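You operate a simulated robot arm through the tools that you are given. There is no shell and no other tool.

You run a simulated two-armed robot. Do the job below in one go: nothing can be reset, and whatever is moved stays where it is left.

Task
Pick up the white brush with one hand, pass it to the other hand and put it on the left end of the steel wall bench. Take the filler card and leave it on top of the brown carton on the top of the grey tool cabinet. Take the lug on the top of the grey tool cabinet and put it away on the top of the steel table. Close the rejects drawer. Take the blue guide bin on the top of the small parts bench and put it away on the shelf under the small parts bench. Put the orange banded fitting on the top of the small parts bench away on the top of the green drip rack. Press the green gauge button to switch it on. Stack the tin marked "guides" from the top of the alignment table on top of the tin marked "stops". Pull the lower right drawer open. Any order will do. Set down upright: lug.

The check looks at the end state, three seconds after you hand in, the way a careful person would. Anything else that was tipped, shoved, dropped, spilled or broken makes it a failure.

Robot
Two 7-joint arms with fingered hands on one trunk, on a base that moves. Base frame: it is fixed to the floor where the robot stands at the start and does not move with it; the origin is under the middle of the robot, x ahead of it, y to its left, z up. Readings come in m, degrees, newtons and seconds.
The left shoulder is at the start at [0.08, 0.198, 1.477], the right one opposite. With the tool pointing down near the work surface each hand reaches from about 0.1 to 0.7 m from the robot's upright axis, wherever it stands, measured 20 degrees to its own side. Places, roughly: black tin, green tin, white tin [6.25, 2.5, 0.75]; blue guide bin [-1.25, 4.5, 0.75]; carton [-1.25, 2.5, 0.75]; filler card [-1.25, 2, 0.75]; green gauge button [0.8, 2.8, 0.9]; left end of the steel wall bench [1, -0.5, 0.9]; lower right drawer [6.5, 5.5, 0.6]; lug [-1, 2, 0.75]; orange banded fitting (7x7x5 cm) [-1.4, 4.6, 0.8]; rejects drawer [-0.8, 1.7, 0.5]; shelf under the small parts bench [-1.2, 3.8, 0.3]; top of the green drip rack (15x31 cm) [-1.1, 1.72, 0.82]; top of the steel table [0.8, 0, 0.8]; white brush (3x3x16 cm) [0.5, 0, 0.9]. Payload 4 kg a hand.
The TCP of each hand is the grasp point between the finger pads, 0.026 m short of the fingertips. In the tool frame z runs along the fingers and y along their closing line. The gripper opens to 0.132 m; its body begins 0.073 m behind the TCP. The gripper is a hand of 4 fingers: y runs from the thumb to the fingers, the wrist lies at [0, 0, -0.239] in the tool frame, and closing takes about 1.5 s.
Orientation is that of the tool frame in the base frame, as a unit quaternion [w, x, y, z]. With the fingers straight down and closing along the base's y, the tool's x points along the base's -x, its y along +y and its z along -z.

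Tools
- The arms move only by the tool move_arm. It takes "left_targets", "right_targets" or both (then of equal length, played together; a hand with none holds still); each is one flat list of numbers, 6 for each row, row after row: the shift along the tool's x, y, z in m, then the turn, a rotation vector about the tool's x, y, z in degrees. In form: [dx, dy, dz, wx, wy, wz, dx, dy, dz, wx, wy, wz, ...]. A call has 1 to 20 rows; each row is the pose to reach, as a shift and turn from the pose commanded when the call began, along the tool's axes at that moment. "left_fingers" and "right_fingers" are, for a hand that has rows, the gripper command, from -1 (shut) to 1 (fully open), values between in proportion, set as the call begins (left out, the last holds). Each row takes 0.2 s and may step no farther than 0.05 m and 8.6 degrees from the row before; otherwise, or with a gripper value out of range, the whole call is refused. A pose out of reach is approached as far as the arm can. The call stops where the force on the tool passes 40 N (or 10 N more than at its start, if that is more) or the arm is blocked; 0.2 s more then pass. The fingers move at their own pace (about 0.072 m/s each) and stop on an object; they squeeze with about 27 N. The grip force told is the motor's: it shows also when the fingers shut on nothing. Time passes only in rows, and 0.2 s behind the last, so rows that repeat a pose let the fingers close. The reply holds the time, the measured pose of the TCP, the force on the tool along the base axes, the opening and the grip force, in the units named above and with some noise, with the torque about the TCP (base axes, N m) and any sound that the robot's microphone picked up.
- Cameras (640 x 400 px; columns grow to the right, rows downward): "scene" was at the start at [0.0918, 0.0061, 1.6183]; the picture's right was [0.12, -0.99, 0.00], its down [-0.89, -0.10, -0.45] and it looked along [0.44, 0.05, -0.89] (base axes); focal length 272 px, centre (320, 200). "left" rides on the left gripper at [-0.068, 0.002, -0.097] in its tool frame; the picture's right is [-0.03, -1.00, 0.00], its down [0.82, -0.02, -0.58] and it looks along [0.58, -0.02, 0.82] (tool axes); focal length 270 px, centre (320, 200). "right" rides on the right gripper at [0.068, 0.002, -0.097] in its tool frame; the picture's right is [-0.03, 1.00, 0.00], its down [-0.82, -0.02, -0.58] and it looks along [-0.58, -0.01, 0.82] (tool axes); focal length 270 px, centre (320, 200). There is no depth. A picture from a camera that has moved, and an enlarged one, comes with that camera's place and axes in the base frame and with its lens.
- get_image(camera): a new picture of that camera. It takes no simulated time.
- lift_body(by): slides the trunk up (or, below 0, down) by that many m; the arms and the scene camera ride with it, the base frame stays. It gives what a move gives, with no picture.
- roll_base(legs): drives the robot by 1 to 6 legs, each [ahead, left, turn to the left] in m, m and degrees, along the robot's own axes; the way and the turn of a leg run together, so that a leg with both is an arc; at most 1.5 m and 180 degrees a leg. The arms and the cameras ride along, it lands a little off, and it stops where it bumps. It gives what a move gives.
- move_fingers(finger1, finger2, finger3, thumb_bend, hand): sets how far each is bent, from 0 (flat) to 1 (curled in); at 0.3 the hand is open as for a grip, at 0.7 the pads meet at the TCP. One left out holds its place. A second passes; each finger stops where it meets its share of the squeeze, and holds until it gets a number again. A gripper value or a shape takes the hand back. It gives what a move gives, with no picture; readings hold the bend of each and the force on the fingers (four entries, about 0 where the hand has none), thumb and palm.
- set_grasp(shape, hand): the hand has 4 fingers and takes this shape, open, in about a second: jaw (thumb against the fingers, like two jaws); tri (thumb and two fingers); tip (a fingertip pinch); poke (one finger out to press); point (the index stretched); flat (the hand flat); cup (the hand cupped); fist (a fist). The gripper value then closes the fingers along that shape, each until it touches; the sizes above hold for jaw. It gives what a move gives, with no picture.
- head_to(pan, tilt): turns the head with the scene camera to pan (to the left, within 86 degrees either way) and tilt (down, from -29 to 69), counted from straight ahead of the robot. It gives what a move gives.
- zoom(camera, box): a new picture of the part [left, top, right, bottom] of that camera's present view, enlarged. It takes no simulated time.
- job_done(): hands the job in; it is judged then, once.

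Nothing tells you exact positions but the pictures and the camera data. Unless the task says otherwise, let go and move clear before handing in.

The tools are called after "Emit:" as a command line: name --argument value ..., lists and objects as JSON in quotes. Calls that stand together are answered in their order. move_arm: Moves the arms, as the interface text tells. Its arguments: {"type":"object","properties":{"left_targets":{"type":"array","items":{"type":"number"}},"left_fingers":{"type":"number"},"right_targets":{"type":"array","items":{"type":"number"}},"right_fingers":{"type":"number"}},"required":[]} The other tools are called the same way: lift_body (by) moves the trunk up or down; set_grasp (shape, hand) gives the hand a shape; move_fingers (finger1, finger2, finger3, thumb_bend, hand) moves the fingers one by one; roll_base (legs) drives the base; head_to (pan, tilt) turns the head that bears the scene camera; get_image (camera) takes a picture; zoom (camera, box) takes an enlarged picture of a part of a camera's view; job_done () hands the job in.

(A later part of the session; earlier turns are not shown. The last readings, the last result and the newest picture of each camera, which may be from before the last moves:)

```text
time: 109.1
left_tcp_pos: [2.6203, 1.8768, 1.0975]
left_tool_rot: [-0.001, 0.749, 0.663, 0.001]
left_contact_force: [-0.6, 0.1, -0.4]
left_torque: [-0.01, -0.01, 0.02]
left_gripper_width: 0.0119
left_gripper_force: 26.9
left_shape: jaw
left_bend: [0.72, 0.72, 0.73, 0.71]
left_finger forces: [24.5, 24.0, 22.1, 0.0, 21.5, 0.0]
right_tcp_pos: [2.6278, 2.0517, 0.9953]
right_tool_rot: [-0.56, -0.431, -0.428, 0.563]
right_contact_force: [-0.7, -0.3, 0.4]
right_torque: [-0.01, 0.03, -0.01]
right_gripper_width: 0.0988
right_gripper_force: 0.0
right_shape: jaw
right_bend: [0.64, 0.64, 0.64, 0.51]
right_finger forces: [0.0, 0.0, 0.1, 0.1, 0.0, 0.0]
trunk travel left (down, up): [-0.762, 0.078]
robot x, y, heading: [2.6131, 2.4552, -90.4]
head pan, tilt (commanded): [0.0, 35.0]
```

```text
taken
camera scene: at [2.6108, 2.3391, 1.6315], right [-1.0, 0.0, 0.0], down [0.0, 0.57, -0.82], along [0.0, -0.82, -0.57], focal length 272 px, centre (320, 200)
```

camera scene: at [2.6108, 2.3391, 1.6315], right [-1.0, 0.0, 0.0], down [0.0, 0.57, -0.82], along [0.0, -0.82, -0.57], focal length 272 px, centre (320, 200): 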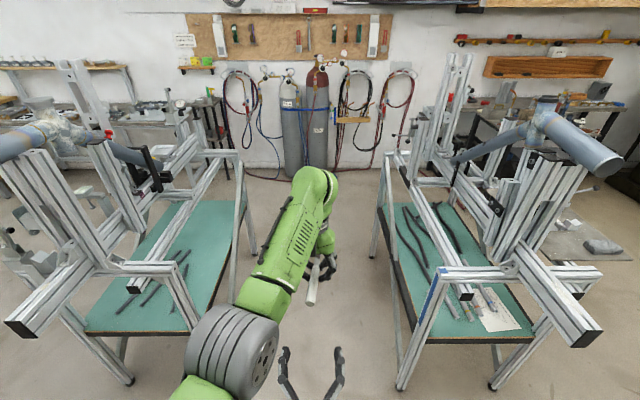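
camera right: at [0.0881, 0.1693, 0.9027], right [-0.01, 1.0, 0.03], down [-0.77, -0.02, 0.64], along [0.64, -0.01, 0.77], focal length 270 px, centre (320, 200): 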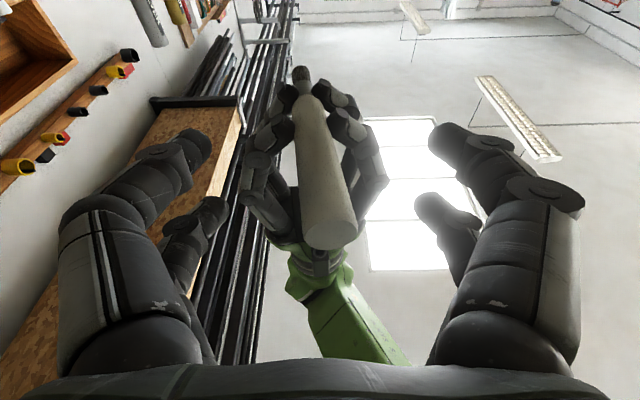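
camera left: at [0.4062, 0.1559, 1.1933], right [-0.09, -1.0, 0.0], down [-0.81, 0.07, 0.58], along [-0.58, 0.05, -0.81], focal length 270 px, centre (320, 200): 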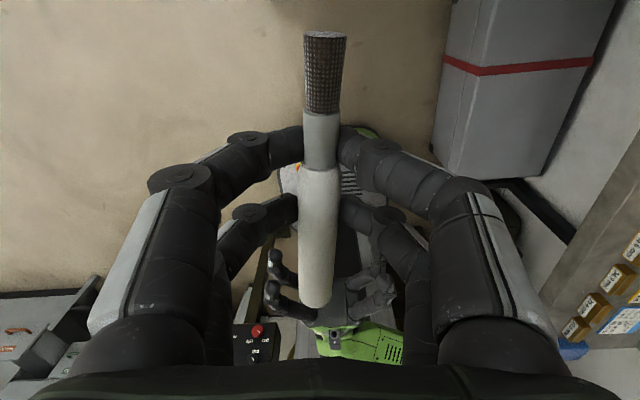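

The corridor looks wide enough with the hands near my centreline. I shift 3 cm and drive along it in two steps.

Emit:
roll_base --legs '[[0, 0.03, 0.4], [1.05, 0, 0]]'

Emit:
get_image --camera "scene"

```text
time: 114.9
left_tcp_pos: [2.6615, 0.827, 1.0971]
left_tool_rot: [0.0, 0.745, 0.667, 0.001]
left_contact_force: [0.6, 0.4, -1.0]
left_torque: [-0.04, -0.01, -0.01]
left_gripper_width: 0.0123
left_gripper_force: 26.5
left_shape: jaw
left_bend: [0.72, 0.72, 0.73, 0.72]
left_finger forces: [24.6, 24.1, 21.7, 0.0, 21.4, 0.1]
right_tcp_pos: [2.6678, 1.0024, 0.9957]
right_tool_rot: [0.563, 0.429, 0.43, -0.56]
right_contact_force: [-0.6, -0.1, 0.3]
right_torque: [-0.03, 0.02, 0.0]
right_gripper_width: 0.0986
right_gripper_force: 0.1
right_shape: jaw
right_bend: [0.64, 0.64, 0.64, 0.51]
right_finger forces: [0.1, 0.0, 0.1, 0.0, 0.1, 0.0]
trunk travel left (down, up): [-0.762, 0.078]
robot x, y, heading: [2.6463, 1.4078, -89.6]
head pan, tilt (commanded): [0.0, 35.0]
```

```text
taken
camera scene: at [2.6478, 1.2903, 1.6316], right [-1.0, -0.01, 0.0], down [0.0, 0.57, -0.82], along [0.01, -0.82, -0.57], focal length 272 px, centre (320, 200)
```

scene: 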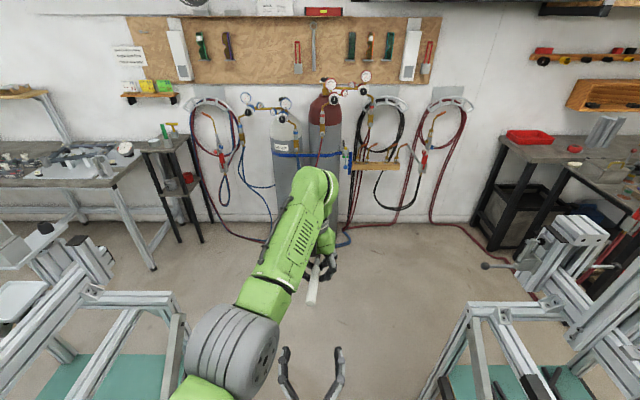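

Clear so far. I continue to y≈0.5, then turn right to face the end of the table and bench.

Emit:
roll_base --legs '[[0.9, 0, 0], [0, 0, -90]]'

Emit:
head_to --pan 15 --tilt 40

Emit:
get_image --camera "scene"

```text
time: 123.5
left_tcp_pos: [2.0689, 0.4934, 1.0961]
left_tool_rot: [0.0, 0.999, -0.053, 0.001]
left_contact_force: [-0.4, -0.3, -1.0]
left_torque: [0.0, 0.02, 0.0]
left_gripper_width: 0.0122
left_gripper_force: 26.5
left_shape: jaw
left_bend: [0.72, 0.72, 0.73, 0.72]
left_finger forces: [24.4, 24.0, 21.4, 0.0, 21.4, 0.0]
right_tcp_pos: [2.245, 0.488, 0.9956]
right_tool_rot: [-0.003, -0.608, -0.002, 0.794]
right_contact_force: [-0.5, -0.8, -0.1]
right_torque: [-0.01, 0.0, 0.02]
right_gripper_width: 0.0986
right_gripper_force: 0.1
right_shape: jaw
right_bend: [0.64, 0.64, 0.64, 0.51]
right_finger forces: [0.1, 0.0, 0.1, 0.1, 0.0, 0.1]
trunk travel left (down, up): [-0.762, 0.078]
robot x, y, heading: [2.649, 0.5093, -179.8]
head pan, tilt (commanded): [0.0, 35.0]
```

```text
time: 124.2
left_tcp_pos: [2.0694, 0.4934, 1.0965]
left_tool_rot: [0.0, 0.999, -0.054, 0.0]
left_contact_force: [1.1, 0.3, -0.6]
left_torque: [0.02, 0.02, 0.0]
left_gripper_width: 0.0123
left_gripper_force: 26.9
left_shape: jaw
left_bend: [0.72, 0.72, 0.73, 0.72]
left_finger forces: [24.4, 23.9, 21.4, 0.1, 21.4, 0.0]
right_tcp_pos: [2.2456, 0.4892, 0.9951]
right_tool_rot: [-0.003, -0.608, -0.002, 0.794]
right_contact_force: [0.0, 0.5, -0.3]
right_torque: [0.0, 0.01, 0.01]
right_gripper_width: 0.0987
right_gripper_force: 0.0
right_shape: jaw
right_bend: [0.64, 0.64, 0.64, 0.51]
right_finger forces: [0.0, 0.0, 0.1, 0.0, 0.1, 0.1]
trunk travel left (down, up): [-0.762, 0.078]
robot x, y, heading: [2.6544, 0.5084, -179.4]
head pan, tilt (commanded): [15.0, 40.0]
```

```text
taken
camera scene: at [2.5386, 0.4857, 1.624], right [-0.27, 0.96, 0.0], down [0.62, 0.17, -0.77], along [-0.74, -0.21, -0.64], focal length 272 px, centre (320, 200)
```

scene: 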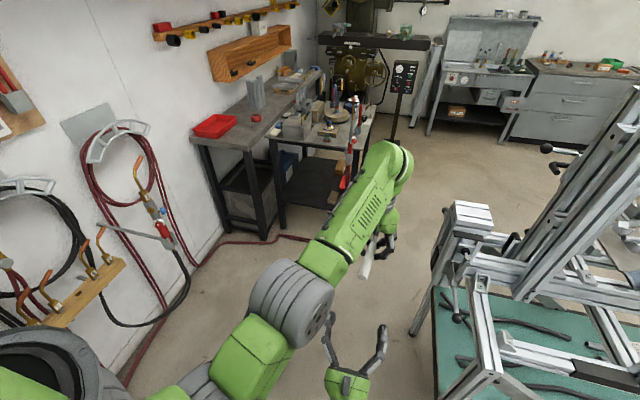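

I see the bench's left end with the red tray; the floor in front is free except a hose near the wall. I drive to about (1.85, -0.05) and look from close.

Emit:
roll_base --legs '[[0.8, 0.55, 0]]'

Emit:
head_to --pan 20 --tilt 45

Emit:
get_image --camera "scene"

```text
time: 129.3
left_tcp_pos: [1.2669, -0.0582, 1.0977]
left_tool_rot: [0.0, 0.999, -0.052, 0.001]
left_contact_force: [0.4, -0.4, -0.2]
left_torque: [0.02, 0.0, -0.01]
left_gripper_width: 0.0119
left_gripper_force: 26.8
left_shape: jaw
left_bend: [0.72, 0.72, 0.73, 0.72]
left_finger forces: [24.4, 23.9, 21.4, 0.0, 21.4, 0.0]
right_tcp_pos: [1.4422, -0.0619, 0.9946]
right_tool_rot: [-0.004, -0.607, -0.002, 0.794]
right_contact_force: [-0.1, 0.4, -0.9]
right_torque: [0.0, 0.01, 0.0]
right_gripper_width: 0.0986
right_gripper_force: 0.0
right_shape: jaw
right_bend: [0.64, 0.64, 0.64, 0.51]
right_finger forces: [0.0, 0.1, 0.0, 0.0, 0.0, 0.1]
trunk travel left (down, up): [-0.762, 0.078]
robot x, y, heading: [1.848, -0.0392, -179.2]
head pan, tilt (commanded): [15.0, 40.0]
```

```text
time: 130.0
left_tcp_pos: [1.2661, -0.0586, 1.0961]
left_tool_rot: [0.0, 0.999, -0.052, 0.001]
left_contact_force: [-0.7, 0.0, -1.1]
left_torque: [-0.01, 0.01, 0.0]
left_gripper_width: 0.0119
left_gripper_force: 26.4
left_shape: jaw
left_bend: [0.72, 0.72, 0.73, 0.72]
left_finger forces: [24.5, 24.0, 21.4, 0.1, 21.4, 0.0]
right_tcp_pos: [1.4417, -0.0636, 0.9954]
right_tool_rot: [-0.004, -0.607, -0.003, 0.795]
right_contact_force: [0.1, -0.5, -0.6]
right_torque: [-0.03, -0.02, 0.0]
right_gripper_width: 0.0987
right_gripper_force: 0.2
right_shape: jaw
right_bend: [0.64, 0.64, 0.64, 0.51]
right_finger forces: [0.0, 0.0, 0.1, 0.0, 0.0, 0.0]
trunk travel left (down, up): [-0.762, 0.078]
robot x, y, heading: [1.8466, -0.0414, -179.3]
head pan, tilt (commanded): [20.0, 45.0]
```

```text
taken
camera scene: at [1.7419, -0.0708, 1.6168], right [-0.35, 0.94, 0.0], down [0.66, 0.25, -0.71], along [-0.66, -0.25, -0.71], focal length 272 px, centre (320, 200)
```

scene: 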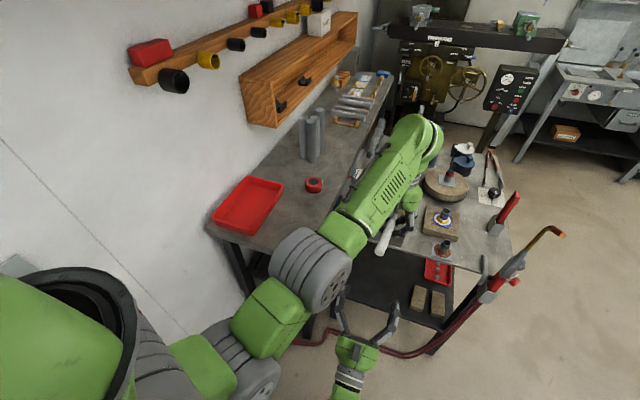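

The bench top is at z≈0.85 with its end at x≈1.31; there is a clear strip in front of the tray (x 1.03–1.30, y −0.30…−0.49). I move the base a little closer, then bring the brush over that strip.

Emit:
roll_base --legs '[[0.147, 0.1, 0]]'

Emit:
get_image --camera "left"

Emit:
get_image --camera "scene"

```text
time: 131.5
left_tcp_pos: [1.1247, -0.1566, 1.0982]
left_tool_rot: [0.001, 0.998, -0.055, -0.002]
left_contact_force: [1.5, -0.2, -0.9]
left_torque: [0.0, 0.06, 0.0]
left_gripper_width: 0.012
left_gripper_force: 27.0
left_shape: jaw
left_bend: [0.72, 0.72, 0.73, 0.72]
left_finger forces: [24.4, 24.0, 21.5, 0.0, 21.4, 0.0]
right_tcp_pos: [1.2997, -0.161, 0.9954]
right_tool_rot: [-0.003, -0.607, -0.001, 0.794]
right_contact_force: [0.1, -1.0, 0.1]
right_torque: [0.01, -0.02, 0.06]
right_gripper_width: 0.0989
right_gripper_force: 0.1
right_shape: jaw
right_bend: [0.64, 0.64, 0.64, 0.51]
right_finger forces: [0.0, 0.0, 0.0, 0.1, 0.0, 0.0]
trunk travel left (down, up): [-0.762, 0.078]
robot x, y, heading: [1.7021, -0.143, -179.7]
head pan, tilt (commanded): [20.0, 45.0]
```

```text
taken
camera left: at [1.056, -0.1493, 1.1956], right [0.08, 1.0, 0.0], down [0.81, -0.07, 0.58], along [0.57, -0.05, -0.82], focal length 270 px, centre (320, 200)
```

left: 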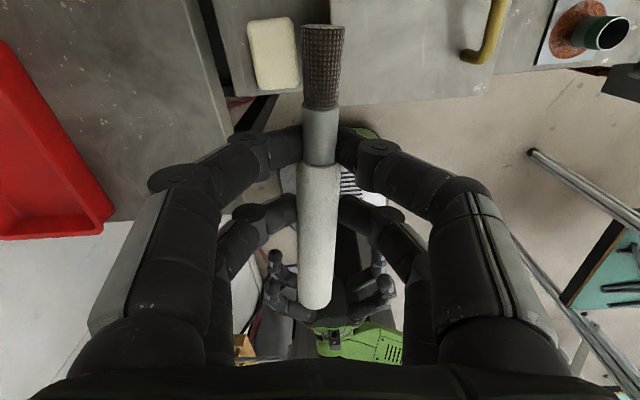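

```text
taken
camera scene: at [1.6013, -0.1699, 1.6171], right [-0.35, 0.94, 0.0], down [0.66, 0.25, -0.71], along [-0.66, -0.25, -0.7], focal length 272 px, centre (320, 200)
```

scene: 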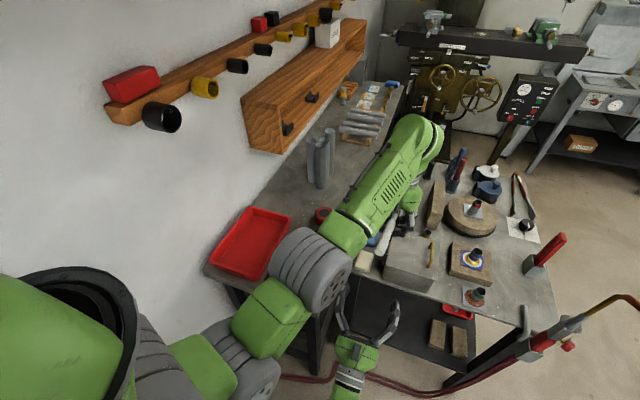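

The tray and bench end are visible below left. I move the left hand sideways over the free strip, staying high.

Emit:
move_arm --left_targets '[0.0086, 0.0398, 0, 0, 0, 0, 0.0172, 0.0796, 0, 0, 0, 0, 0.0258, 0.1194, 0, 0, 0, 0, 0.0344, 0.1592, 0, 0, 0, 0, 0.043, 0.199, 0, 0, 0, 0, 0.0516, 0.2388, 0, 0, 0, 0, 0.0516, 0.2388, 0.04, 0, 0, 0, 0.0516, 0.2388, 0.08, 0, 0, 0]'

Emit:
get_image --camera "left"

Emit:
get_image --camera "scene"

```text
time: 133.3
left_tcp_pos: [1.1462, -0.4015, 1.0158]
left_tool_rot: [-0.001, 0.999, -0.054, 0.001]
left_contact_force: [-0.4, -0.2, -1.2]
left_torque: [0.0, 0.04, 0.02]
left_gripper_width: 0.0119
left_gripper_force: 26.9
left_shape: jaw
left_bend: [0.72, 0.72, 0.73, 0.72]
left_finger forces: [23.7, 23.6, 21.6, 0.1, 21.4, 0.1]
right_tcp_pos: [1.2974, -0.1632, 0.9953]
right_tool_rot: [-0.003, -0.607, -0.002, 0.795]
right_contact_force: [-0.3, -0.3, 0.3]
right_torque: [0.04, 0.02, -0.02]
right_gripper_width: 0.0987
right_gripper_force: 0.0
right_shape: jaw
right_bend: [0.64, 0.64, 0.64, 0.51]
right_finger forces: [0.1, 0.0, 0.0, 0.1, 0.0, 0.0]
trunk travel left (down, up): [-0.762, 0.078]
robot x, y, heading: [1.7041, -0.1431, -179.6]
head pan, tilt (commanded): [20.0, 45.0]
```

```text
taken
camera left: at [1.0781, -0.3948, 1.1137], right [0.08, 1.0, 0.0], down [0.81, -0.07, 0.58], along [0.58, -0.05, -0.82], focal length 270 px, centre (320, 200)
```

left: 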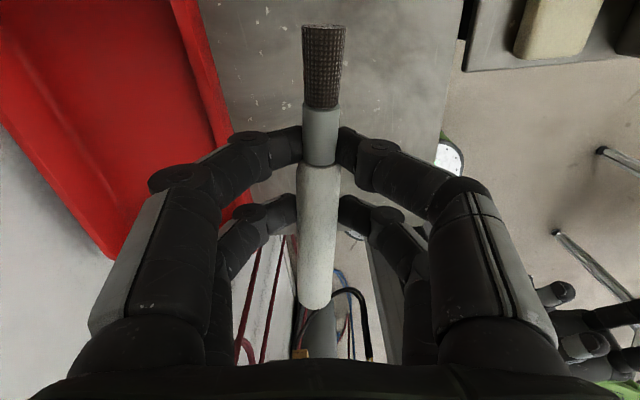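

```text
taken
camera scene: at [1.5966, -0.1729, 1.6167], right [-0.35, 0.94, 0.0], down [0.66, 0.25, -0.71], along [-0.66, -0.25, -0.71], focal length 272 px, centre (320, 200)
```

scene: 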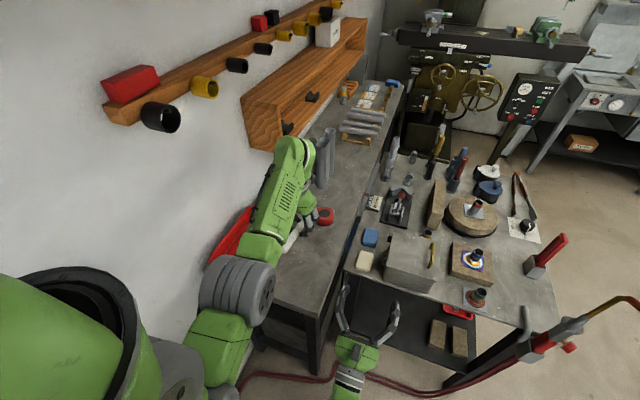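

The brush is over the free strip beside the tray. I shift 1.5 cm away from the tray and lower it close to the bench.

Emit:
move_arm --left_targets '[0, -0.0165, 0.02, 0, 0, 0, 0, -0.0165, 0.05, 0, 0, 0, 0, -0.0165, 0.08, 0, 0, 0, 0, -0.0165, 0.105, 0, 0, 0, 0, -0.0165, 0.115, 0, 0, 0]'

Emit:
get_image --camera "left"

Emit:
zoom --camera "scene" --box '[200, 130, 400, 290]'

```text
time: 134.5
left_tcp_pos: [1.1484, -0.3856, 0.9023]
left_tool_rot: [0.0, 0.999, -0.054, 0.001]
left_contact_force: [0.4, -0.9, 0.0]
left_torque: [-0.07, 0.01, 0.02]
left_gripper_width: 0.0121
left_gripper_force: 27.1
left_shape: jaw
left_bend: [0.72, 0.72, 0.73, 0.72]
left_finger forces: [23.5, 23.6, 21.5, 0.1, 21.5, 0.1]
right_tcp_pos: [1.2977, -0.1646, 0.9958]
right_tool_rot: [-0.003, -0.608, -0.002, 0.794]
right_contact_force: [0.6, -0.5, 1.0]
right_torque: [0.01, 0.01, 0.01]
right_gripper_width: 0.0986
right_gripper_force: 0.0
right_shape: jaw
right_bend: [0.64, 0.64, 0.64, 0.51]
right_finger forces: [0.0, 0.1, 0.1, 0.1, 0.0, 0.0]
trunk travel left (down, up): [-0.762, 0.078]
robot x, y, heading: [1.7026, -0.1444, -179.6]
head pan, tilt (commanded): [20.0, 45.0]
```

```text
taken
camera left: at [1.0797, -0.3784, 0.9993], right [0.08, 1.0, 0.0], down [0.81, -0.07, 0.58], along [0.58, -0.05, -0.82], focal length 270 px, centre (320, 200)
```

left: 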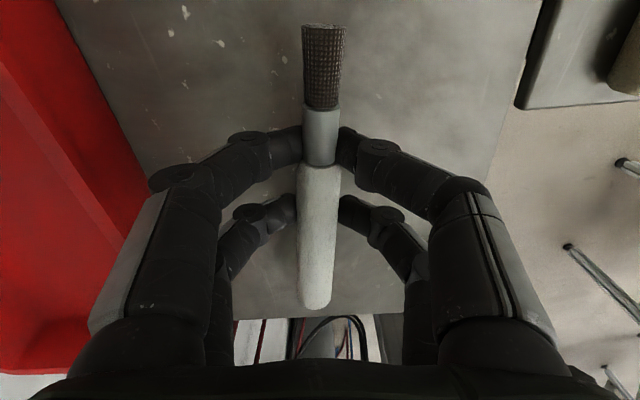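

```text
2.50 times, centred on (300, 210) of scene
camera zoom: at [1.5967, -0.1728, 1.6167], right [-0.35, 0.94, 0.0], down [0.66, 0.25, -0.71], along [-0.66, -0.25, -0.71], focal length 681 px, centre (370, 175)
```

zoom: 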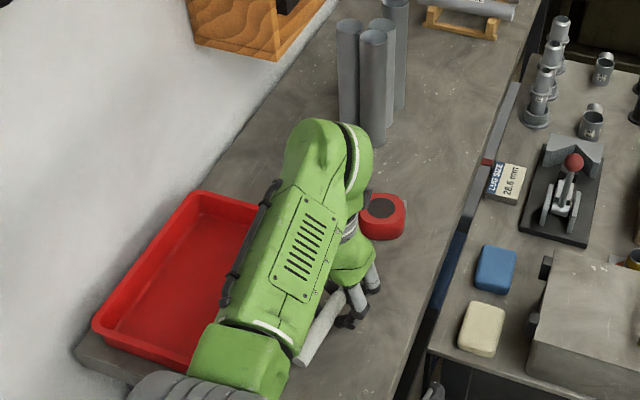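

All clear around the brush. I lower the last centimetres gently and watch the force.

Emit:
move_arm --left_targets '[0, 0, 0.008, 0, 0, 0, 0, 0, 0.016, 0, 0, 0, 0, 0, 0.02, 0, 0, 0]'

Emit:
move_arm --left_targets '[0, 0, 0.003, 0, 0, 0, 0, 0, 0.006, 0, 0, 0]'

Emit:
get_image --camera "left"

```text
time: 135.3
left_tcp_pos: [1.1485, -0.3861, 0.8865]
left_tool_rot: [0.001, 0.998, -0.056, -0.003]
left_contact_force: [0.3, -2.4, 17.8]
left_torque: [-0.16, -0.17, -0.06]
left_gripper_width: 0.0121
left_gripper_force: 27.0
left_shape: jaw
left_bend: [0.72, 0.73, 0.73, 0.72]
left_finger forces: [24.4, 35.8, 22.5, 0.0, 28.5, 0.0]
right_tcp_pos: [1.2987, -0.1631, 0.9953]
right_tool_rot: [-0.003, -0.607, -0.002, 0.795]
right_contact_force: [-0.1, 0.1, -0.9]
right_torque: [0.03, -0.01, 0.0]
right_gripper_width: 0.0987
right_gripper_force: 0.1
right_shape: jaw
right_bend: [0.64, 0.64, 0.64, 0.51]
right_finger forces: [0.0, 0.0, 0.0, 0.0, 0.0, 0.1]
trunk travel left (down, up): [-0.762, 0.078]
robot x, y, heading: [1.7013, -0.1441, -179.5]
head pan, tilt (commanded): [20.0, 45.0]
```

```text
time: 135.9
left_tcp_pos: [1.1444, -0.3855, 0.8843]
left_tool_rot: [0.002, 0.999, -0.054, -0.009]
left_contact_force: [7.7, 1.5, 23.4]
left_torque: [-0.02, -0.45, 0.03]
left_gripper_width: 0.0131
left_gripper_force: 27.0
left_shape: jaw
left_bend: [0.72, 0.74, 0.74, 0.72]
left_finger forces: [26.9, 39.1, 27.4, 0.0, 31.7, 0.0]
right_tcp_pos: [1.2981, -0.1635, 0.9951]
right_tool_rot: [-0.004, -0.606, -0.003, 0.795]
right_contact_force: [-0.3, 0.1, -0.6]
right_torque: [0.0, -0.01, 0.0]
right_gripper_width: 0.099
right_gripper_force: 0.0
right_shape: jaw
right_bend: [0.64, 0.64, 0.64, 0.51]
right_finger forces: [0.0, 0.0, 0.1, 0.0, 0.0, 0.0]
trunk travel left (down, up): [-0.762, 0.078]
robot x, y, heading: [1.7052, -0.1452, -179.6]
head pan, tilt (commanded): [20.0, 45.0]
stopped in row 2 (left hand): the force on the tool passed its limit at 43 N (the readings are from after the stop); the commanded pose is now the measured one
```

```text
taken
camera left: at [1.078, -0.3787, 0.9835], right [0.08, 1.0, 0.0], down [0.82, -0.07, 0.56], along [0.56, -0.05, -0.83], focal length 270 px, centre (320, 200)
```

left: 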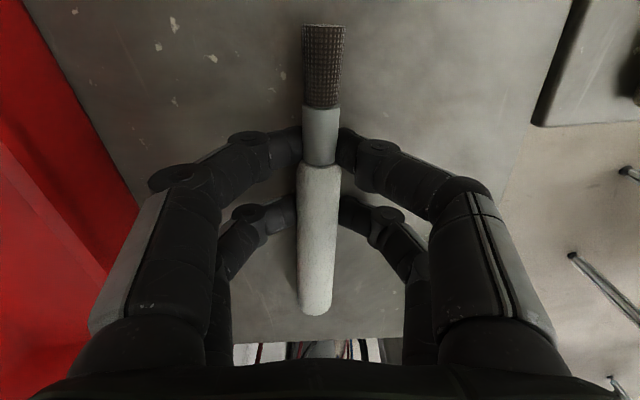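

It touches the bench. I relieve the pressure by 4 mm, then open the fingers.

Emit:
move_arm --left_targets '[0, 0, -0.004, 0, 0, 0, 0, 0, -0.004, 0, 0, 0]'

Emit:
move_arm --left_targets '[0, 0, 0, 0, 0, 0, 0, 0, 0, 0, 0, 0, 0, 0, 0, 0, 0, 0, 0, 0, 0, 0, 0, 0, 0, 0, 0, 0, 0, 0]' --left_fingers -0.1

Emit:
get_image --camera "left"

```text
time: 136.5
left_tcp_pos: [1.1456, -0.3858, 0.8855]
left_tool_rot: [0.001, 0.998, -0.055, -0.005]
left_contact_force: [-1.4, 0.9, 6.2]
left_torque: [-0.01, -0.05, -0.05]
left_gripper_width: 0.0132
left_gripper_force: 26.5
left_shape: jaw
left_bend: [0.72, 0.74, 0.74, 0.72]
left_finger forces: [25.4, 30.1, 24.2, 0.0, 25.5, 0.0]
right_tcp_pos: [1.2982, -0.1645, 0.9946]
right_tool_rot: [-0.002, -0.608, -0.001, 0.794]
right_contact_force: [-0.2, 0.1, 0.3]
right_torque: [0.0, 0.02, 0.0]
right_gripper_width: 0.0987
right_gripper_force: 0.0
right_shape: jaw
right_bend: [0.64, 0.64, 0.64, 0.51]
right_finger forces: [0.1, 0.0, 0.0, 0.1, 0.0, 0.1]
trunk travel left (down, up): [-0.762, 0.078]
robot x, y, heading: [1.7002, -0.1426, -179.6]
head pan, tilt (commanded): [20.0, 45.0]
```

```text
time: 137.7
left_tcp_pos: [1.1455, -0.3856, 0.8858]
left_tool_rot: [0.002, 0.998, -0.055, -0.006]
left_contact_force: [-1.6, 0.0, 10.5]
left_torque: [-0.1, -0.12, 0.0]
left_gripper_width: 0.0573
left_gripper_force: 0.1
left_shape: jaw
left_bend: [0.73, 0.74, 0.75, 0.7]
left_finger forces: [1.7, 3.7, 4.5, 0.1, 0.0, 0.1]
right_tcp_pos: [1.2989, -0.1641, 0.9951]
right_tool_rot: [-0.003, -0.607, -0.002, 0.795]
right_contact_force: [-0.1, -0.5, -0.2]
right_torque: [0.01, -0.01, 0.03]
right_gripper_width: 0.0989
right_gripper_force: 0.1
right_shape: jaw
right_bend: [0.64, 0.64, 0.64, 0.51]
right_finger forces: [0.1, 0.1, 0.0, 0.1, 0.0, 0.0]
trunk travel left (down, up): [-0.762, 0.078]
robot x, y, heading: [1.7031, -0.1443, -179.7]
head pan, tilt (commanded): [20.0, 45.0]
```

```text
taken
camera left: at [1.0784, -0.3789, 0.9844], right [0.08, 1.0, 0.0], down [0.82, -0.07, 0.57], along [0.57, -0.05, -0.82], focal length 270 px, centre (320, 200)
```

left: 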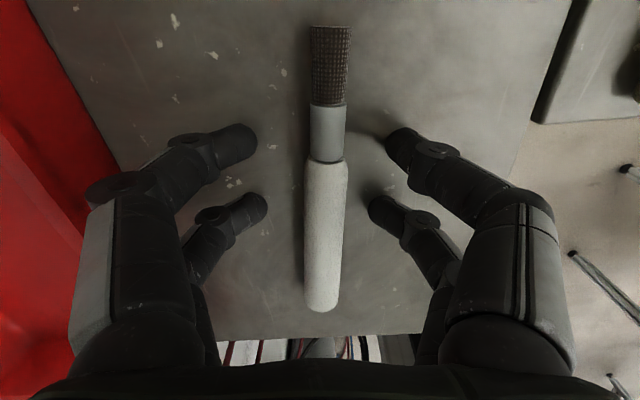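

The brush lies on the bench, released. I lift the hand straight up and check it.

Emit:
move_arm --left_targets '[0, 0, -0.02, 0, 0, 0, 0, 0, -0.05, 0, 0, 0, 0, 0, -0.09, 0, 0, 0, 0, 0, -0.13, 0, 0, 0, 0, 0, -0.17, 0, 0, 0]'

Emit:
get_image --camera "left"

Emit:
get_image --camera "scene"

```text
time: 138.9
left_tcp_pos: [1.1492, -0.3859, 1.0573]
left_tool_rot: [0.001, 0.998, -0.055, -0.005]
left_contact_force: [-0.3, 1.3, -0.5]
left_torque: [0.03, 0.02, 0.02]
left_gripper_width: 0.0591
left_gripper_force: 0.0
left_shape: jaw
left_bend: [0.73, 0.73, 0.73, 0.7]
left_finger forces: [0.1, 0.0, 0.0, 0.0, 0.0, 0.1]
right_tcp_pos: [1.2985, -0.1629, 0.9951]
right_tool_rot: [-0.003, -0.608, -0.002, 0.794]
right_contact_force: [0.0, -0.4, 0.1]
right_torque: [0.0, 0.03, 0.01]
right_gripper_width: 0.0989
right_gripper_force: 0.1
right_shape: jaw
right_bend: [0.64, 0.64, 0.64, 0.51]
right_finger forces: [0.0, 0.0, 0.0, 0.0, 0.0, 0.0]
trunk travel left (down, up): [-0.762, 0.078]
robot x, y, heading: [1.7029, -0.1427, -179.3]
head pan, tilt (commanded): [20.0, 45.0]
```

```text
taken
camera left: at [1.0806, -0.379, 1.1543], right [0.08, 1.0, 0.0], down [0.82, -0.07, 0.57], along [0.57, -0.05, -0.82], focal length 270 px, centre (320, 200)
```

left: 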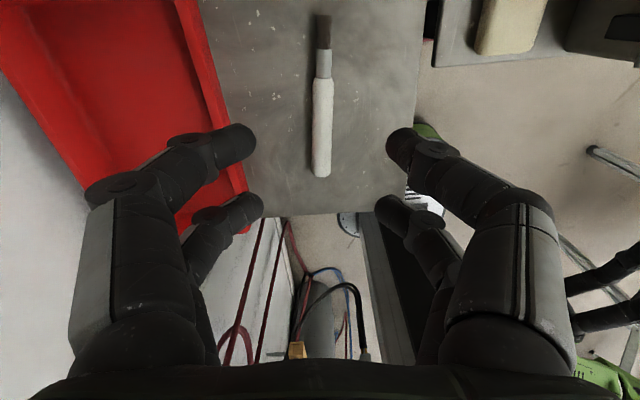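

```text
taken
camera scene: at [1.5979, -0.1725, 1.6167], right [-0.35, 0.94, 0.0], down [0.66, 0.25, -0.71], along [-0.66, -0.25, -0.71], focal length 272 px, centre (320, 200)
```

scene: 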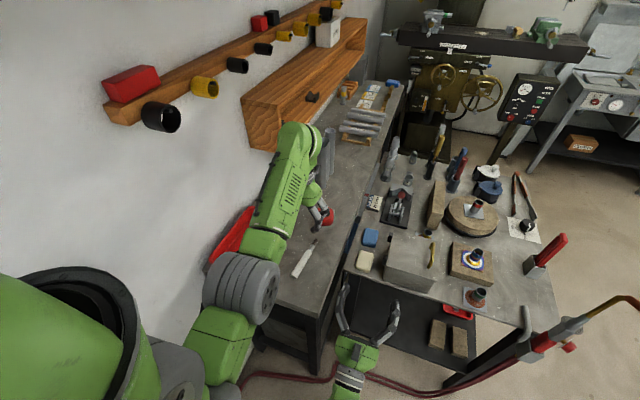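

The brush is placed on the bench's left end. Next I'll back off from here, tidy both arms into a compact pose, and head for the alignment table with the tins.

Emit:
roll_base --legs '[[-0.5, 0, 0], [-0.45, -0.65, 0]]'

Emit:
move_arm --left_targets '[0.01, -0.035, -0.01, 0, 0, 0, 0.02, -0.07, -0.02, 0, 0, 0, 0.03, -0.105, -0.03, 0, 0, 0, 0.04, -0.135, -0.04, 0, 0, 0]'

```text
time: 141.0
left_tcp_pos: [1.4679, -0.3786, 1.0584]
left_tool_rot: [0.003, 0.998, -0.057, -0.007]
left_contact_force: [0.2, -0.6, 0.1]
left_torque: [0.01, -0.01, 0.0]
left_gripper_width: 0.059
left_gripper_force: 0.1
left_shape: jaw
left_bend: [0.73, 0.73, 0.73, 0.7]
left_finger forces: [0.0, 0.0, 0.1, 0.1, 0.0, 0.1]
right_tcp_pos: [1.626, -0.1567, 0.9907]
right_tool_rot: [-0.002, -0.612, -0.001, 0.791]
right_contact_force: [-0.6, -0.1, -0.6]
right_torque: [0.03, 0.04, 0.0]
right_gripper_width: 0.0988
right_gripper_force: 0.1
right_shape: jaw
right_bend: [0.64, 0.64, 0.64, 0.51]
right_finger forces: [0.0, 0.1, 0.1, 0.0, 0.0, 0.0]
trunk travel left (down, up): [-0.762, 0.078]
robot x, y, heading: [2.0429, -0.1433, -180.0]
head pan, tilt (commanded): [20.0, 45.0]
stopped in leg 1: the robot was blocked; the commanded pose is now the measured one
```

```text
time: 142.2
left_tcp_pos: [1.4993, -0.2263, 1.094]
left_tool_rot: [0.005, 0.995, -0.097, -0.008]
left_contact_force: [-0.9, 0.5, 0.7]
left_torque: [-0.03, 0.02, -0.02]
left_gripper_width: 0.059
left_gripper_force: 0.0
left_shape: jaw
left_bend: [0.73, 0.73, 0.73, 0.7]
left_finger forces: [0.1, 0.1, 0.0, 0.1, 0.0, 0.0]
left hand out of reach, approached as far as the arm can: row 4
right_tcp_pos: [1.612, -0.1464, 0.9898]
right_tool_rot: [0.029, -0.613, 0.027, 0.789]
right_contact_force: [0.2, -0.6, -0.1]
right_torque: [0.0, 0.0, 0.01]
right_gripper_width: 0.0988
right_gripper_force: 0.0
right_shape: jaw
right_bend: [0.64, 0.64, 0.64, 0.51]
right_finger forces: [0.0, 0.0, 0.0, 0.0, 0.0, 0.1]
trunk travel left (down, up): [-0.762, 0.078]
robot x, y, heading: [2.035, -0.1703, 175.5]
head pan, tilt (commanded): [20.0, 45.0]
stopped in row 4 (left hand): the arm was blocked; the commanded pose is now the measured one
```

Backing was blocked, and the left arm too, likely by the hose/torch bracket at the wall on my left. I'll look before moving any further.

Emit:
head_to --pan 80 --tilt 35

Emit:
get_image --camera "scene"

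Emit:
get_image --camera "left"

```text
time: 143.5
left_tcp_pos: [1.5004, -0.2299, 1.0897]
left_tool_rot: [0.003, 0.995, -0.095, -0.005]
left_contact_force: [-1.1, -0.9, -0.4]
left_torque: [0.03, 0.0, 0.0]
left_gripper_width: 0.0588
left_gripper_force: 0.1
left_shape: jaw
left_bend: [0.73, 0.73, 0.73, 0.7]
left_finger forces: [0.1, 0.0, 0.0, 0.0, 0.1, 0.0]
right_tcp_pos: [1.613, -0.1511, 0.9888]
right_tool_rot: [0.029, -0.614, 0.025, 0.789]
right_contact_force: [0.7, 0.4, 0.0]
right_torque: [0.02, 0.0, -0.03]
right_gripper_width: 0.0988
right_gripper_force: 0.0
right_shape: jaw
right_bend: [0.64, 0.64, 0.64, 0.51]
right_finger forces: [0.1, 0.1, 0.1, 0.0, 0.0, 0.0]
trunk travel left (down, up): [-0.762, 0.078]
robot x, y, heading: [2.0349, -0.1713, 175.6]
head pan, tilt (commanded): [80.0, 35.0]
```

```text
taken
camera scene: at [1.9553, -0.2433, 1.6313], right [-0.97, 0.25, -0.02], down [0.16, 0.55, -0.82], along [-0.19, -0.8, -0.57], focal length 272 px, centre (320, 200)
```

scene: 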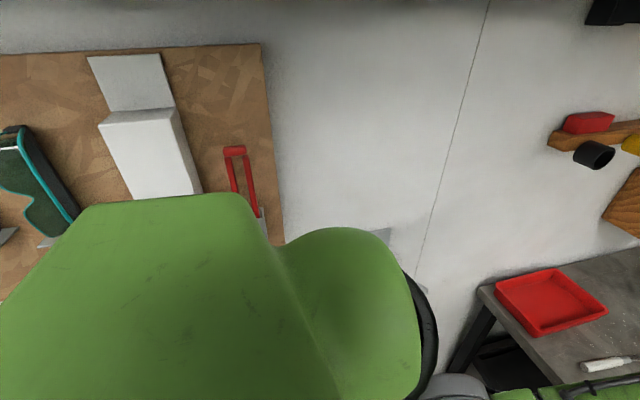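

```text
taken
camera left: at [1.4336, -0.2172, 1.1882], right [0.17, 0.99, -0.01], down [0.81, -0.13, 0.57], along [0.56, -0.1, -0.82], focal length 270 px, centre (320, 200)
```

left: 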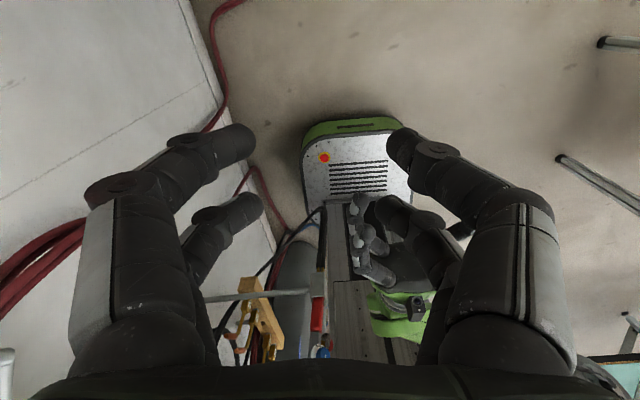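

My back touched the torch bracket/cylinder behind me. I move forward a bit and to the right, away from the wall, then check nothing was disturbed.

Emit:
roll_base --legs '[[0.12, 0, 0], [0, -0.5, 0]]'

Emit:
head_to --pan 84 --tilt 30

Emit:
get_image --camera "scene"

Emit:
get_image --camera "left"

```text
time: 144.4
left_tcp_pos: [1.4808, -0.2338, 1.0964]
left_tool_rot: [0.002, 0.996, -0.093, -0.012]
left_contact_force: [0.2, 0.7, -0.1]
left_torque: [-0.01, -0.01, 0.02]
left_gripper_width: 0.059
left_gripper_force: 0.0
left_shape: jaw
left_bend: [0.73, 0.73, 0.73, 0.7]
left_finger forces: [0.0, 0.0, 0.1, 0.1, 0.0, 0.1]
right_tcp_pos: [1.5914, -0.1498, 0.9915]
right_tool_rot: [0.027, -0.609, 0.022, 0.792]
right_contact_force: [-0.7, 0.7, -0.1]
right_torque: [-0.03, 0.03, 0.01]
right_gripper_width: 0.0984
right_gripper_force: 0.1
right_shape: jaw
right_bend: [0.64, 0.64, 0.64, 0.51]
right_finger forces: [0.0, 0.0, 0.0, 0.0, 0.1, 0.1]
trunk travel left (down, up): [-0.762, 0.078]
robot x, y, heading: [1.9988, -0.1648, 175.8]
head pan, tilt (commanded): [80.0, 35.0]
stopped in leg 1: the robot was blocked; the commanded pose is now the measured one
```

```text
time: 145.1
left_tcp_pos: [1.4812, -0.2338, 1.0964]
left_tool_rot: [0.002, 0.996, -0.092, -0.01]
left_contact_force: [-0.3, 0.2, 1.1]
left_torque: [-0.05, -0.03, 0.01]
left_gripper_width: 0.0592
left_gripper_force: 0.0
left_shape: jaw
left_bend: [0.73, 0.73, 0.73, 0.7]
left_finger forces: [0.1, 0.0, 0.0, 0.0, 0.1, 0.0]
right_tcp_pos: [1.5916, -0.152, 0.993]
right_tool_rot: [0.027, -0.609, 0.022, 0.792]
right_contact_force: [0.1, -0.5, -0.2]
right_torque: [0.0, -0.02, -0.01]
right_gripper_width: 0.0989
right_gripper_force: 0.1
right_shape: jaw
right_bend: [0.64, 0.64, 0.64, 0.51]
right_finger forces: [0.0, 0.1, 0.1, 0.1, 0.1, 0.0]
trunk travel left (down, up): [-0.762, 0.078]
robot x, y, heading: [2.0021, -0.1642, 176.5]
head pan, tilt (commanded): [84.0, 30.0]
```

```text
taken
camera scene: at [1.9488, -0.249, 1.6392], right [-0.99, 0.17, -0.01], down [0.09, 0.49, -0.87], along [-0.15, -0.85, -0.5], focal length 272 px, centre (320, 200)
```

scene: 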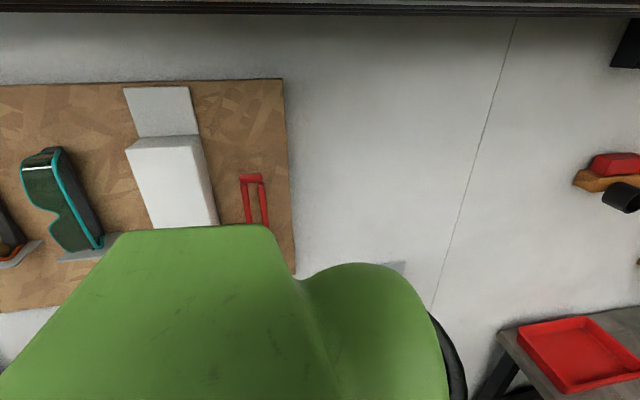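

```text
taken
camera left: at [1.4158, -0.2217, 1.1947], right [0.16, 0.99, -0.01], down [0.82, -0.13, 0.56], along [0.55, -0.09, -0.83], focal length 270 px, centre (320, 200)
```

left: 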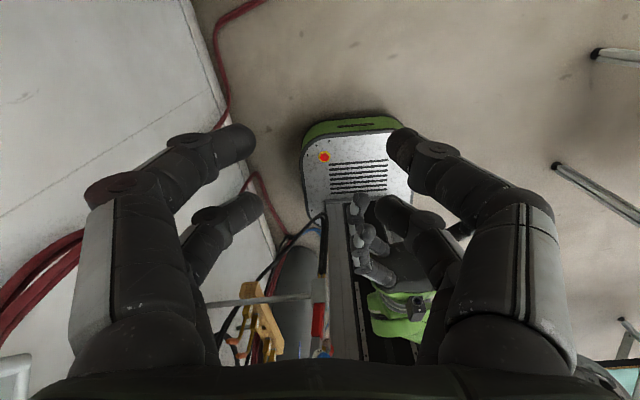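

Forward is blocked as well, so something (the bar with the torch) is against my left rear side. I try moving straight to the right, away from the wall.

Emit:
roll_base --legs '[[0, -0.12, 0]]'

Emit:
get_image --camera "left"

```text
time: 145.8
left_tcp_pos: [1.4817, -0.2252, 1.0965]
left_tool_rot: [0.0, 0.996, -0.092, -0.012]
left_contact_force: [-0.3, -0.4, -0.2]
left_torque: [0.0, 0.0, 0.0]
left_gripper_width: 0.0591
left_gripper_force: 0.1
left_shape: jaw
left_bend: [0.73, 0.73, 0.73, 0.7]
left_finger forces: [0.1, 0.1, 0.1, 0.1, 0.0, 0.0]
right_tcp_pos: [1.5915, -0.1424, 0.9934]
right_tool_rot: [0.028, -0.609, 0.022, 0.793]
right_contact_force: [0.6, -0.8, 0.8]
right_torque: [0.0, -0.01, 0.01]
right_gripper_width: 0.0988
right_gripper_force: 0.1
right_shape: jaw
right_bend: [0.64, 0.64, 0.64, 0.51]
right_finger forces: [0.1, 0.0, 0.0, 0.1, 0.0, 0.0]
trunk travel left (down, up): [-0.762, 0.078]
robot x, y, heading: [2.0041, -0.1527, 175.9]
head pan, tilt (commanded): [84.0, 30.0]
stopped in leg 1: the robot was blocked; the commanded pose is now the measured one
```

```text
taken
camera left: at [1.4161, -0.2127, 1.1956], right [0.16, 0.99, -0.01], down [0.82, -0.13, 0.56], along [0.55, -0.09, -0.83], focal length 270 px, centre (320, 200)
```

left: 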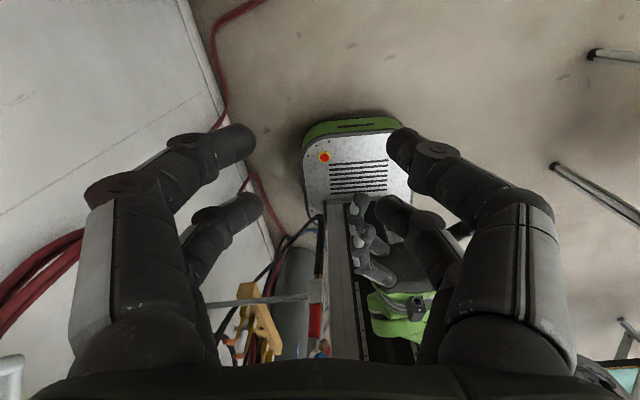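

The robot seems to be tilted slightly, probably riding on floor hoses by the cylinders. I'll try going forward again toward the free floor.

Emit:
roll_base --legs '[[0.1, 0, 0]]'

Emit:
roll_base --legs '[[0.1, -0.05, 0]]'

Emit:
get_image --camera "left"

```text
time: 147.0
left_tcp_pos: [1.3923, -0.2191, 1.1013]
left_tool_rot: [0.001, 0.996, -0.092, -0.016]
left_contact_force: [0.6, 0.4, -0.1]
left_torque: [0.02, 0.03, 0.01]
left_gripper_width: 0.0589
left_gripper_force: 0.1
left_shape: jaw
left_bend: [0.73, 0.73, 0.73, 0.7]
left_finger forces: [0.0, 0.0, 0.0, 0.0, 0.0, 0.1]
right_tcp_pos: [1.5023, -0.136, 0.9977]
right_tool_rot: [0.028, -0.605, 0.021, 0.795]
right_contact_force: [0.1, 0.5, -0.7]
right_torque: [0.0, 0.01, 0.0]
right_gripper_width: 0.0984
right_gripper_force: 0.0
right_shape: jaw
right_bend: [0.64, 0.64, 0.64, 0.51]
right_finger forces: [0.1, 0.0, 0.0, 0.1, 0.0, 0.0]
trunk travel left (down, up): [-0.762, 0.078]
robot x, y, heading: [1.9072, -0.1499, 176.1]
head pan, tilt (commanded): [84.0, 30.0]
```

```text
time: 148.2
left_tcp_pos: [1.296, -0.1648, 1.1023]
left_tool_rot: [0.001, 0.996, -0.092, -0.017]
left_contact_force: [0.0, 0.7, -0.5]
left_torque: [0.0, 0.03, -0.02]
left_gripper_width: 0.0592
left_gripper_force: 0.0
left_shape: jaw
left_bend: [0.73, 0.73, 0.73, 0.7]
left_finger forces: [0.0, 0.0, 0.1, 0.0, 0.0, 0.1]
right_tcp_pos: [1.4062, -0.0825, 0.9972]
right_tool_rot: [0.027, -0.605, 0.019, 0.795]
right_contact_force: [0.5, 0.0, 0.1]
right_torque: [0.01, -0.02, -0.03]
right_gripper_width: 0.0986
right_gripper_force: 0.2
right_shape: jaw
right_bend: [0.64, 0.64, 0.64, 0.51]
right_finger forces: [0.0, 0.0, 0.0, 0.0, 0.0, 0.1]
trunk travel left (down, up): [-0.762, 0.078]
robot x, y, heading: [1.809, -0.0921, 176.2]
head pan, tilt (commanded): [84.0, 30.0]
```

```text
taken
camera left: at [1.2313, -0.1535, 1.2003], right [0.16, 0.99, 0.0], down [0.82, -0.13, 0.55], along [0.54, -0.09, -0.83], focal length 270 px, centre (320, 200)
```

left: 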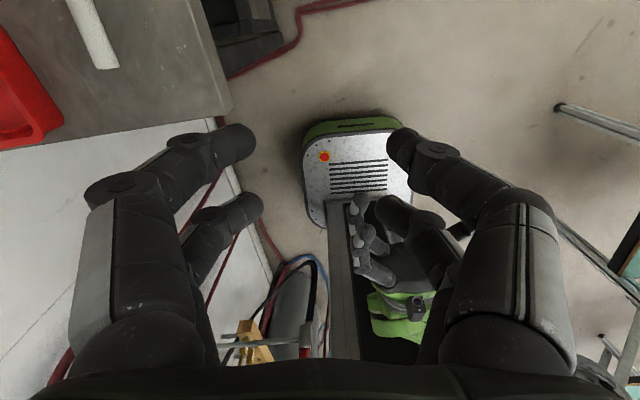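

Free again and level. I retrace my earlier path: sidestep away from the wall, back out to the corridor end and turn to face along it.

Emit:
roll_base --legs '[[0, -0.4, 0], [-0.8, -0.25, 0], [0, 0, -86]]'

Emit:
head_to --pan 0 --tilt 35

Emit:
get_image --camera "scene"

```text
time: 158.5
left_tcp_pos: [2.5573, 1.012, 1.0985]
left_tool_rot: [0.009, -0.659, 0.752, 0.012]
left_contact_force: [0.0, -0.5, 0.6]
left_torque: [0.03, 0.03, -0.03]
left_gripper_width: 0.0592
left_gripper_force: 0.0
left_shape: jaw
left_bend: [0.73, 0.73, 0.73, 0.7]
left_finger forces: [0.0, 0.1, 0.0, 0.0, 0.1, 0.0]
right_tcp_pos: [2.6452, 0.9069, 0.9947]
right_tool_rot: [0.566, -0.426, 0.433, 0.557]
right_contact_force: [0.2, 0.6, 0.3]
right_torque: [0.01, 0.03, -0.02]
right_gripper_width: 0.0989
right_gripper_force: 0.0
right_shape: jaw
right_bend: [0.64, 0.64, 0.64, 0.51]
right_finger forces: [0.0, 0.0, 0.0, 0.0, 0.1, 0.0]
trunk travel left (down, up): [-0.762, 0.078]
robot x, y, heading: [2.655, 0.5009, 89.1]
head pan, tilt (commanded): [84.0, 30.0]
```

```text
time: 160.1
left_tcp_pos: [2.5577, 1.0121, 1.0984]
left_tool_rot: [0.009, -0.658, 0.753, 0.01]
left_contact_force: [0.1, 0.1, 0.4]
left_torque: [0.02, -0.02, 0.02]
left_gripper_width: 0.0589
left_gripper_force: 0.0
left_shape: jaw
left_bend: [0.73, 0.73, 0.73, 0.7]
left_finger forces: [0.0, 0.0, 0.0, 0.0, 0.1, 0.0]
right_tcp_pos: [2.6437, 0.9061, 0.9953]
right_tool_rot: [0.566, -0.426, 0.433, 0.557]
right_contact_force: [-0.5, 0.5, 1.1]
right_torque: [0.0, 0.01, 0.02]
right_gripper_width: 0.0989
right_gripper_force: 0.0
right_shape: jaw
right_bend: [0.64, 0.64, 0.64, 0.51]
right_finger forces: [0.0, 0.0, 0.0, 0.1, 0.0, 0.0]
trunk travel left (down, up): [-0.762, 0.078]
robot x, y, heading: [2.6588, 0.5052, 88.9]
head pan, tilt (commanded): [0.0, 35.0]
```

```text
taken
camera scene: at [2.6579, 0.6176, 1.6315], right [1.0, -0.01, 0.0], down [-0.01, -0.57, -0.82], along [0.01, 0.82, -0.57], focal length 272 px, centre (320, 200)
```

scene: 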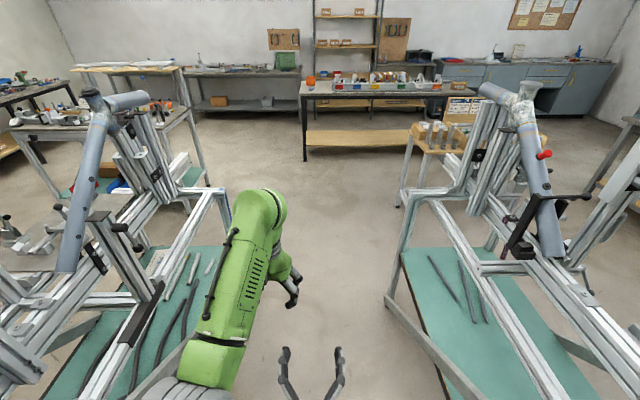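

The corridor is clear. I drive through it to y≈2.95, turn right and sidestep into the wide lane toward the back of the room.

Emit:
roll_base --legs '[[1.2, 0, 1], [1.25, 0, 0], [0, 0, -90], [0, 0.35, 0]]'

Emit:
head_to --pan -15 --tilt 22

Emit:
get_image --camera "scene"

```text
time: 177.9
left_tcp_pos: [3.1865, 3.416, 1.1]
left_tool_rot: [0.014, 0.075, 0.997, 0.003]
left_contact_force: [0.3, 0.4, 0.2]
left_torque: [0.02, 0.04, -0.05]
left_gripper_width: 0.0587
left_gripper_force: 0.1
left_shape: jaw
left_bend: [0.73, 0.73, 0.73, 0.7]
left_finger forces: [0.1, 0.0, 0.0, 0.0, 0.0, 0.1]
right_tcp_pos: [3.0791, 3.3303, 0.9951]
right_tool_rot: [0.794, 0.012, 0.607, -0.014]
right_contact_force: [-0.6, 0.1, 0.3]
right_torque: [-0.01, -0.01, 0.01]
right_gripper_width: 0.0983
right_gripper_force: 0.2
right_shape: jaw
right_bend: [0.64, 0.64, 0.64, 0.51]
right_finger forces: [0.0, 0.0, 0.1, 0.0, 0.0, 0.0]
trunk travel left (down, up): [-0.762, 0.078]
robot x, y, heading: [2.6733, 3.3268, -1.8]
head pan, tilt (commanded): [0.0, 35.0]
```

```text
time: 178.7
left_tcp_pos: [3.1852, 3.4181, 1.0998]
left_tool_rot: [0.015, 0.076, 0.997, 0.001]
left_contact_force: [-0.5, -0.1, -1.0]
left_torque: [-0.02, 0.0, -0.03]
left_gripper_width: 0.0589
left_gripper_force: 0.0
left_shape: jaw
left_bend: [0.73, 0.73, 0.73, 0.7]
left_finger forces: [0.0, 0.0, 0.0, 0.1, 0.0, 0.0]
right_tcp_pos: [3.078, 3.3328, 0.996]
right_tool_rot: [0.795, 0.011, 0.607, -0.015]
right_contact_force: [0.4, 0.2, 0.1]
right_torque: [0.01, 0.0, 0.0]
right_gripper_width: 0.0988
right_gripper_force: 0.0
right_shape: jaw
right_bend: [0.64, 0.64, 0.64, 0.51]
right_finger forces: [0.1, 0.1, 0.0, 0.1, 0.1, 0.1]
trunk travel left (down, up): [-0.762, 0.078]
robot x, y, heading: [2.674, 3.327, -1.8]
head pan, tilt (commanded): [-15.0, 22.0]
```

```text
taken
camera scene: at [2.7906, 3.2991, 1.6521], right [-0.29, -0.96, 0.0], down [-0.36, 0.11, -0.93], along [0.89, -0.27, -0.38], focal length 272 px, centre (320, 200)
```

scene: 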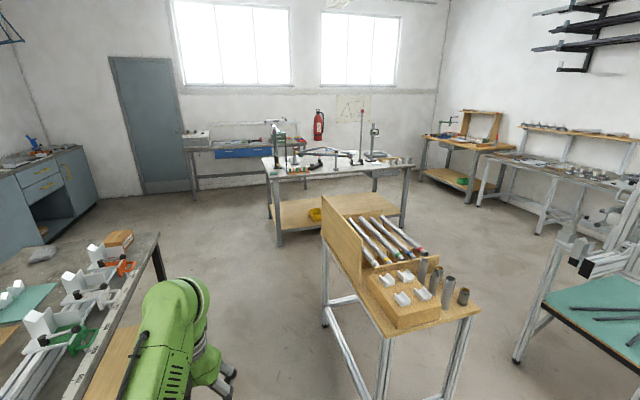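

I can see the alignment table straight ahead right (front edge x≈5.4) and the blue drawer cabinet at left. Let me zoom on the table for the tins.

Emit:
zoom --camera "scene" --box '[250, 100, 430, 220]'

Emit:
zoom --camera "scene" --box '[0, 120, 120, 260]'

```text
3.33 times, centred on (340, 160) of scene
camera zoom: at [2.7906, 3.2991, 1.6521], right [-0.29, -0.96, 0.0], down [-0.36, 0.11, -0.93], along [0.89, -0.27, -0.38], focal length 908 px, centre (253, 333)
```

zoom: 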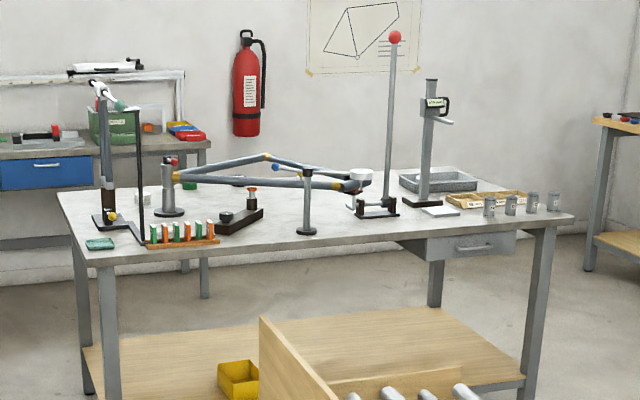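

```text
2.86 times, centred on (60, 190) of scene
camera zoom: at [2.7906, 3.2991, 1.6521], right [-0.29, -0.96, 0.0], down [-0.36, 0.11, -0.93], along [0.89, -0.27, -0.38], focal length 778 px, centre (1063, 229)
```

zoom: 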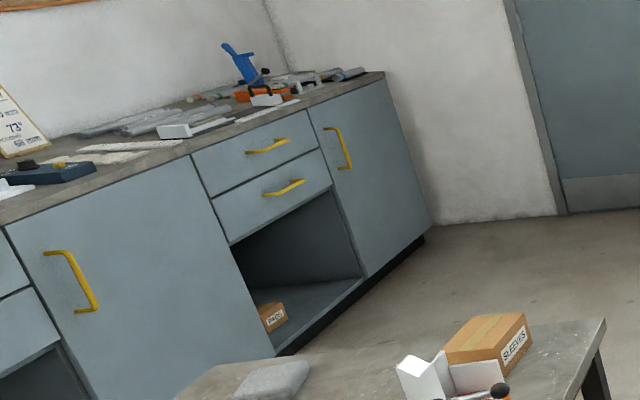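

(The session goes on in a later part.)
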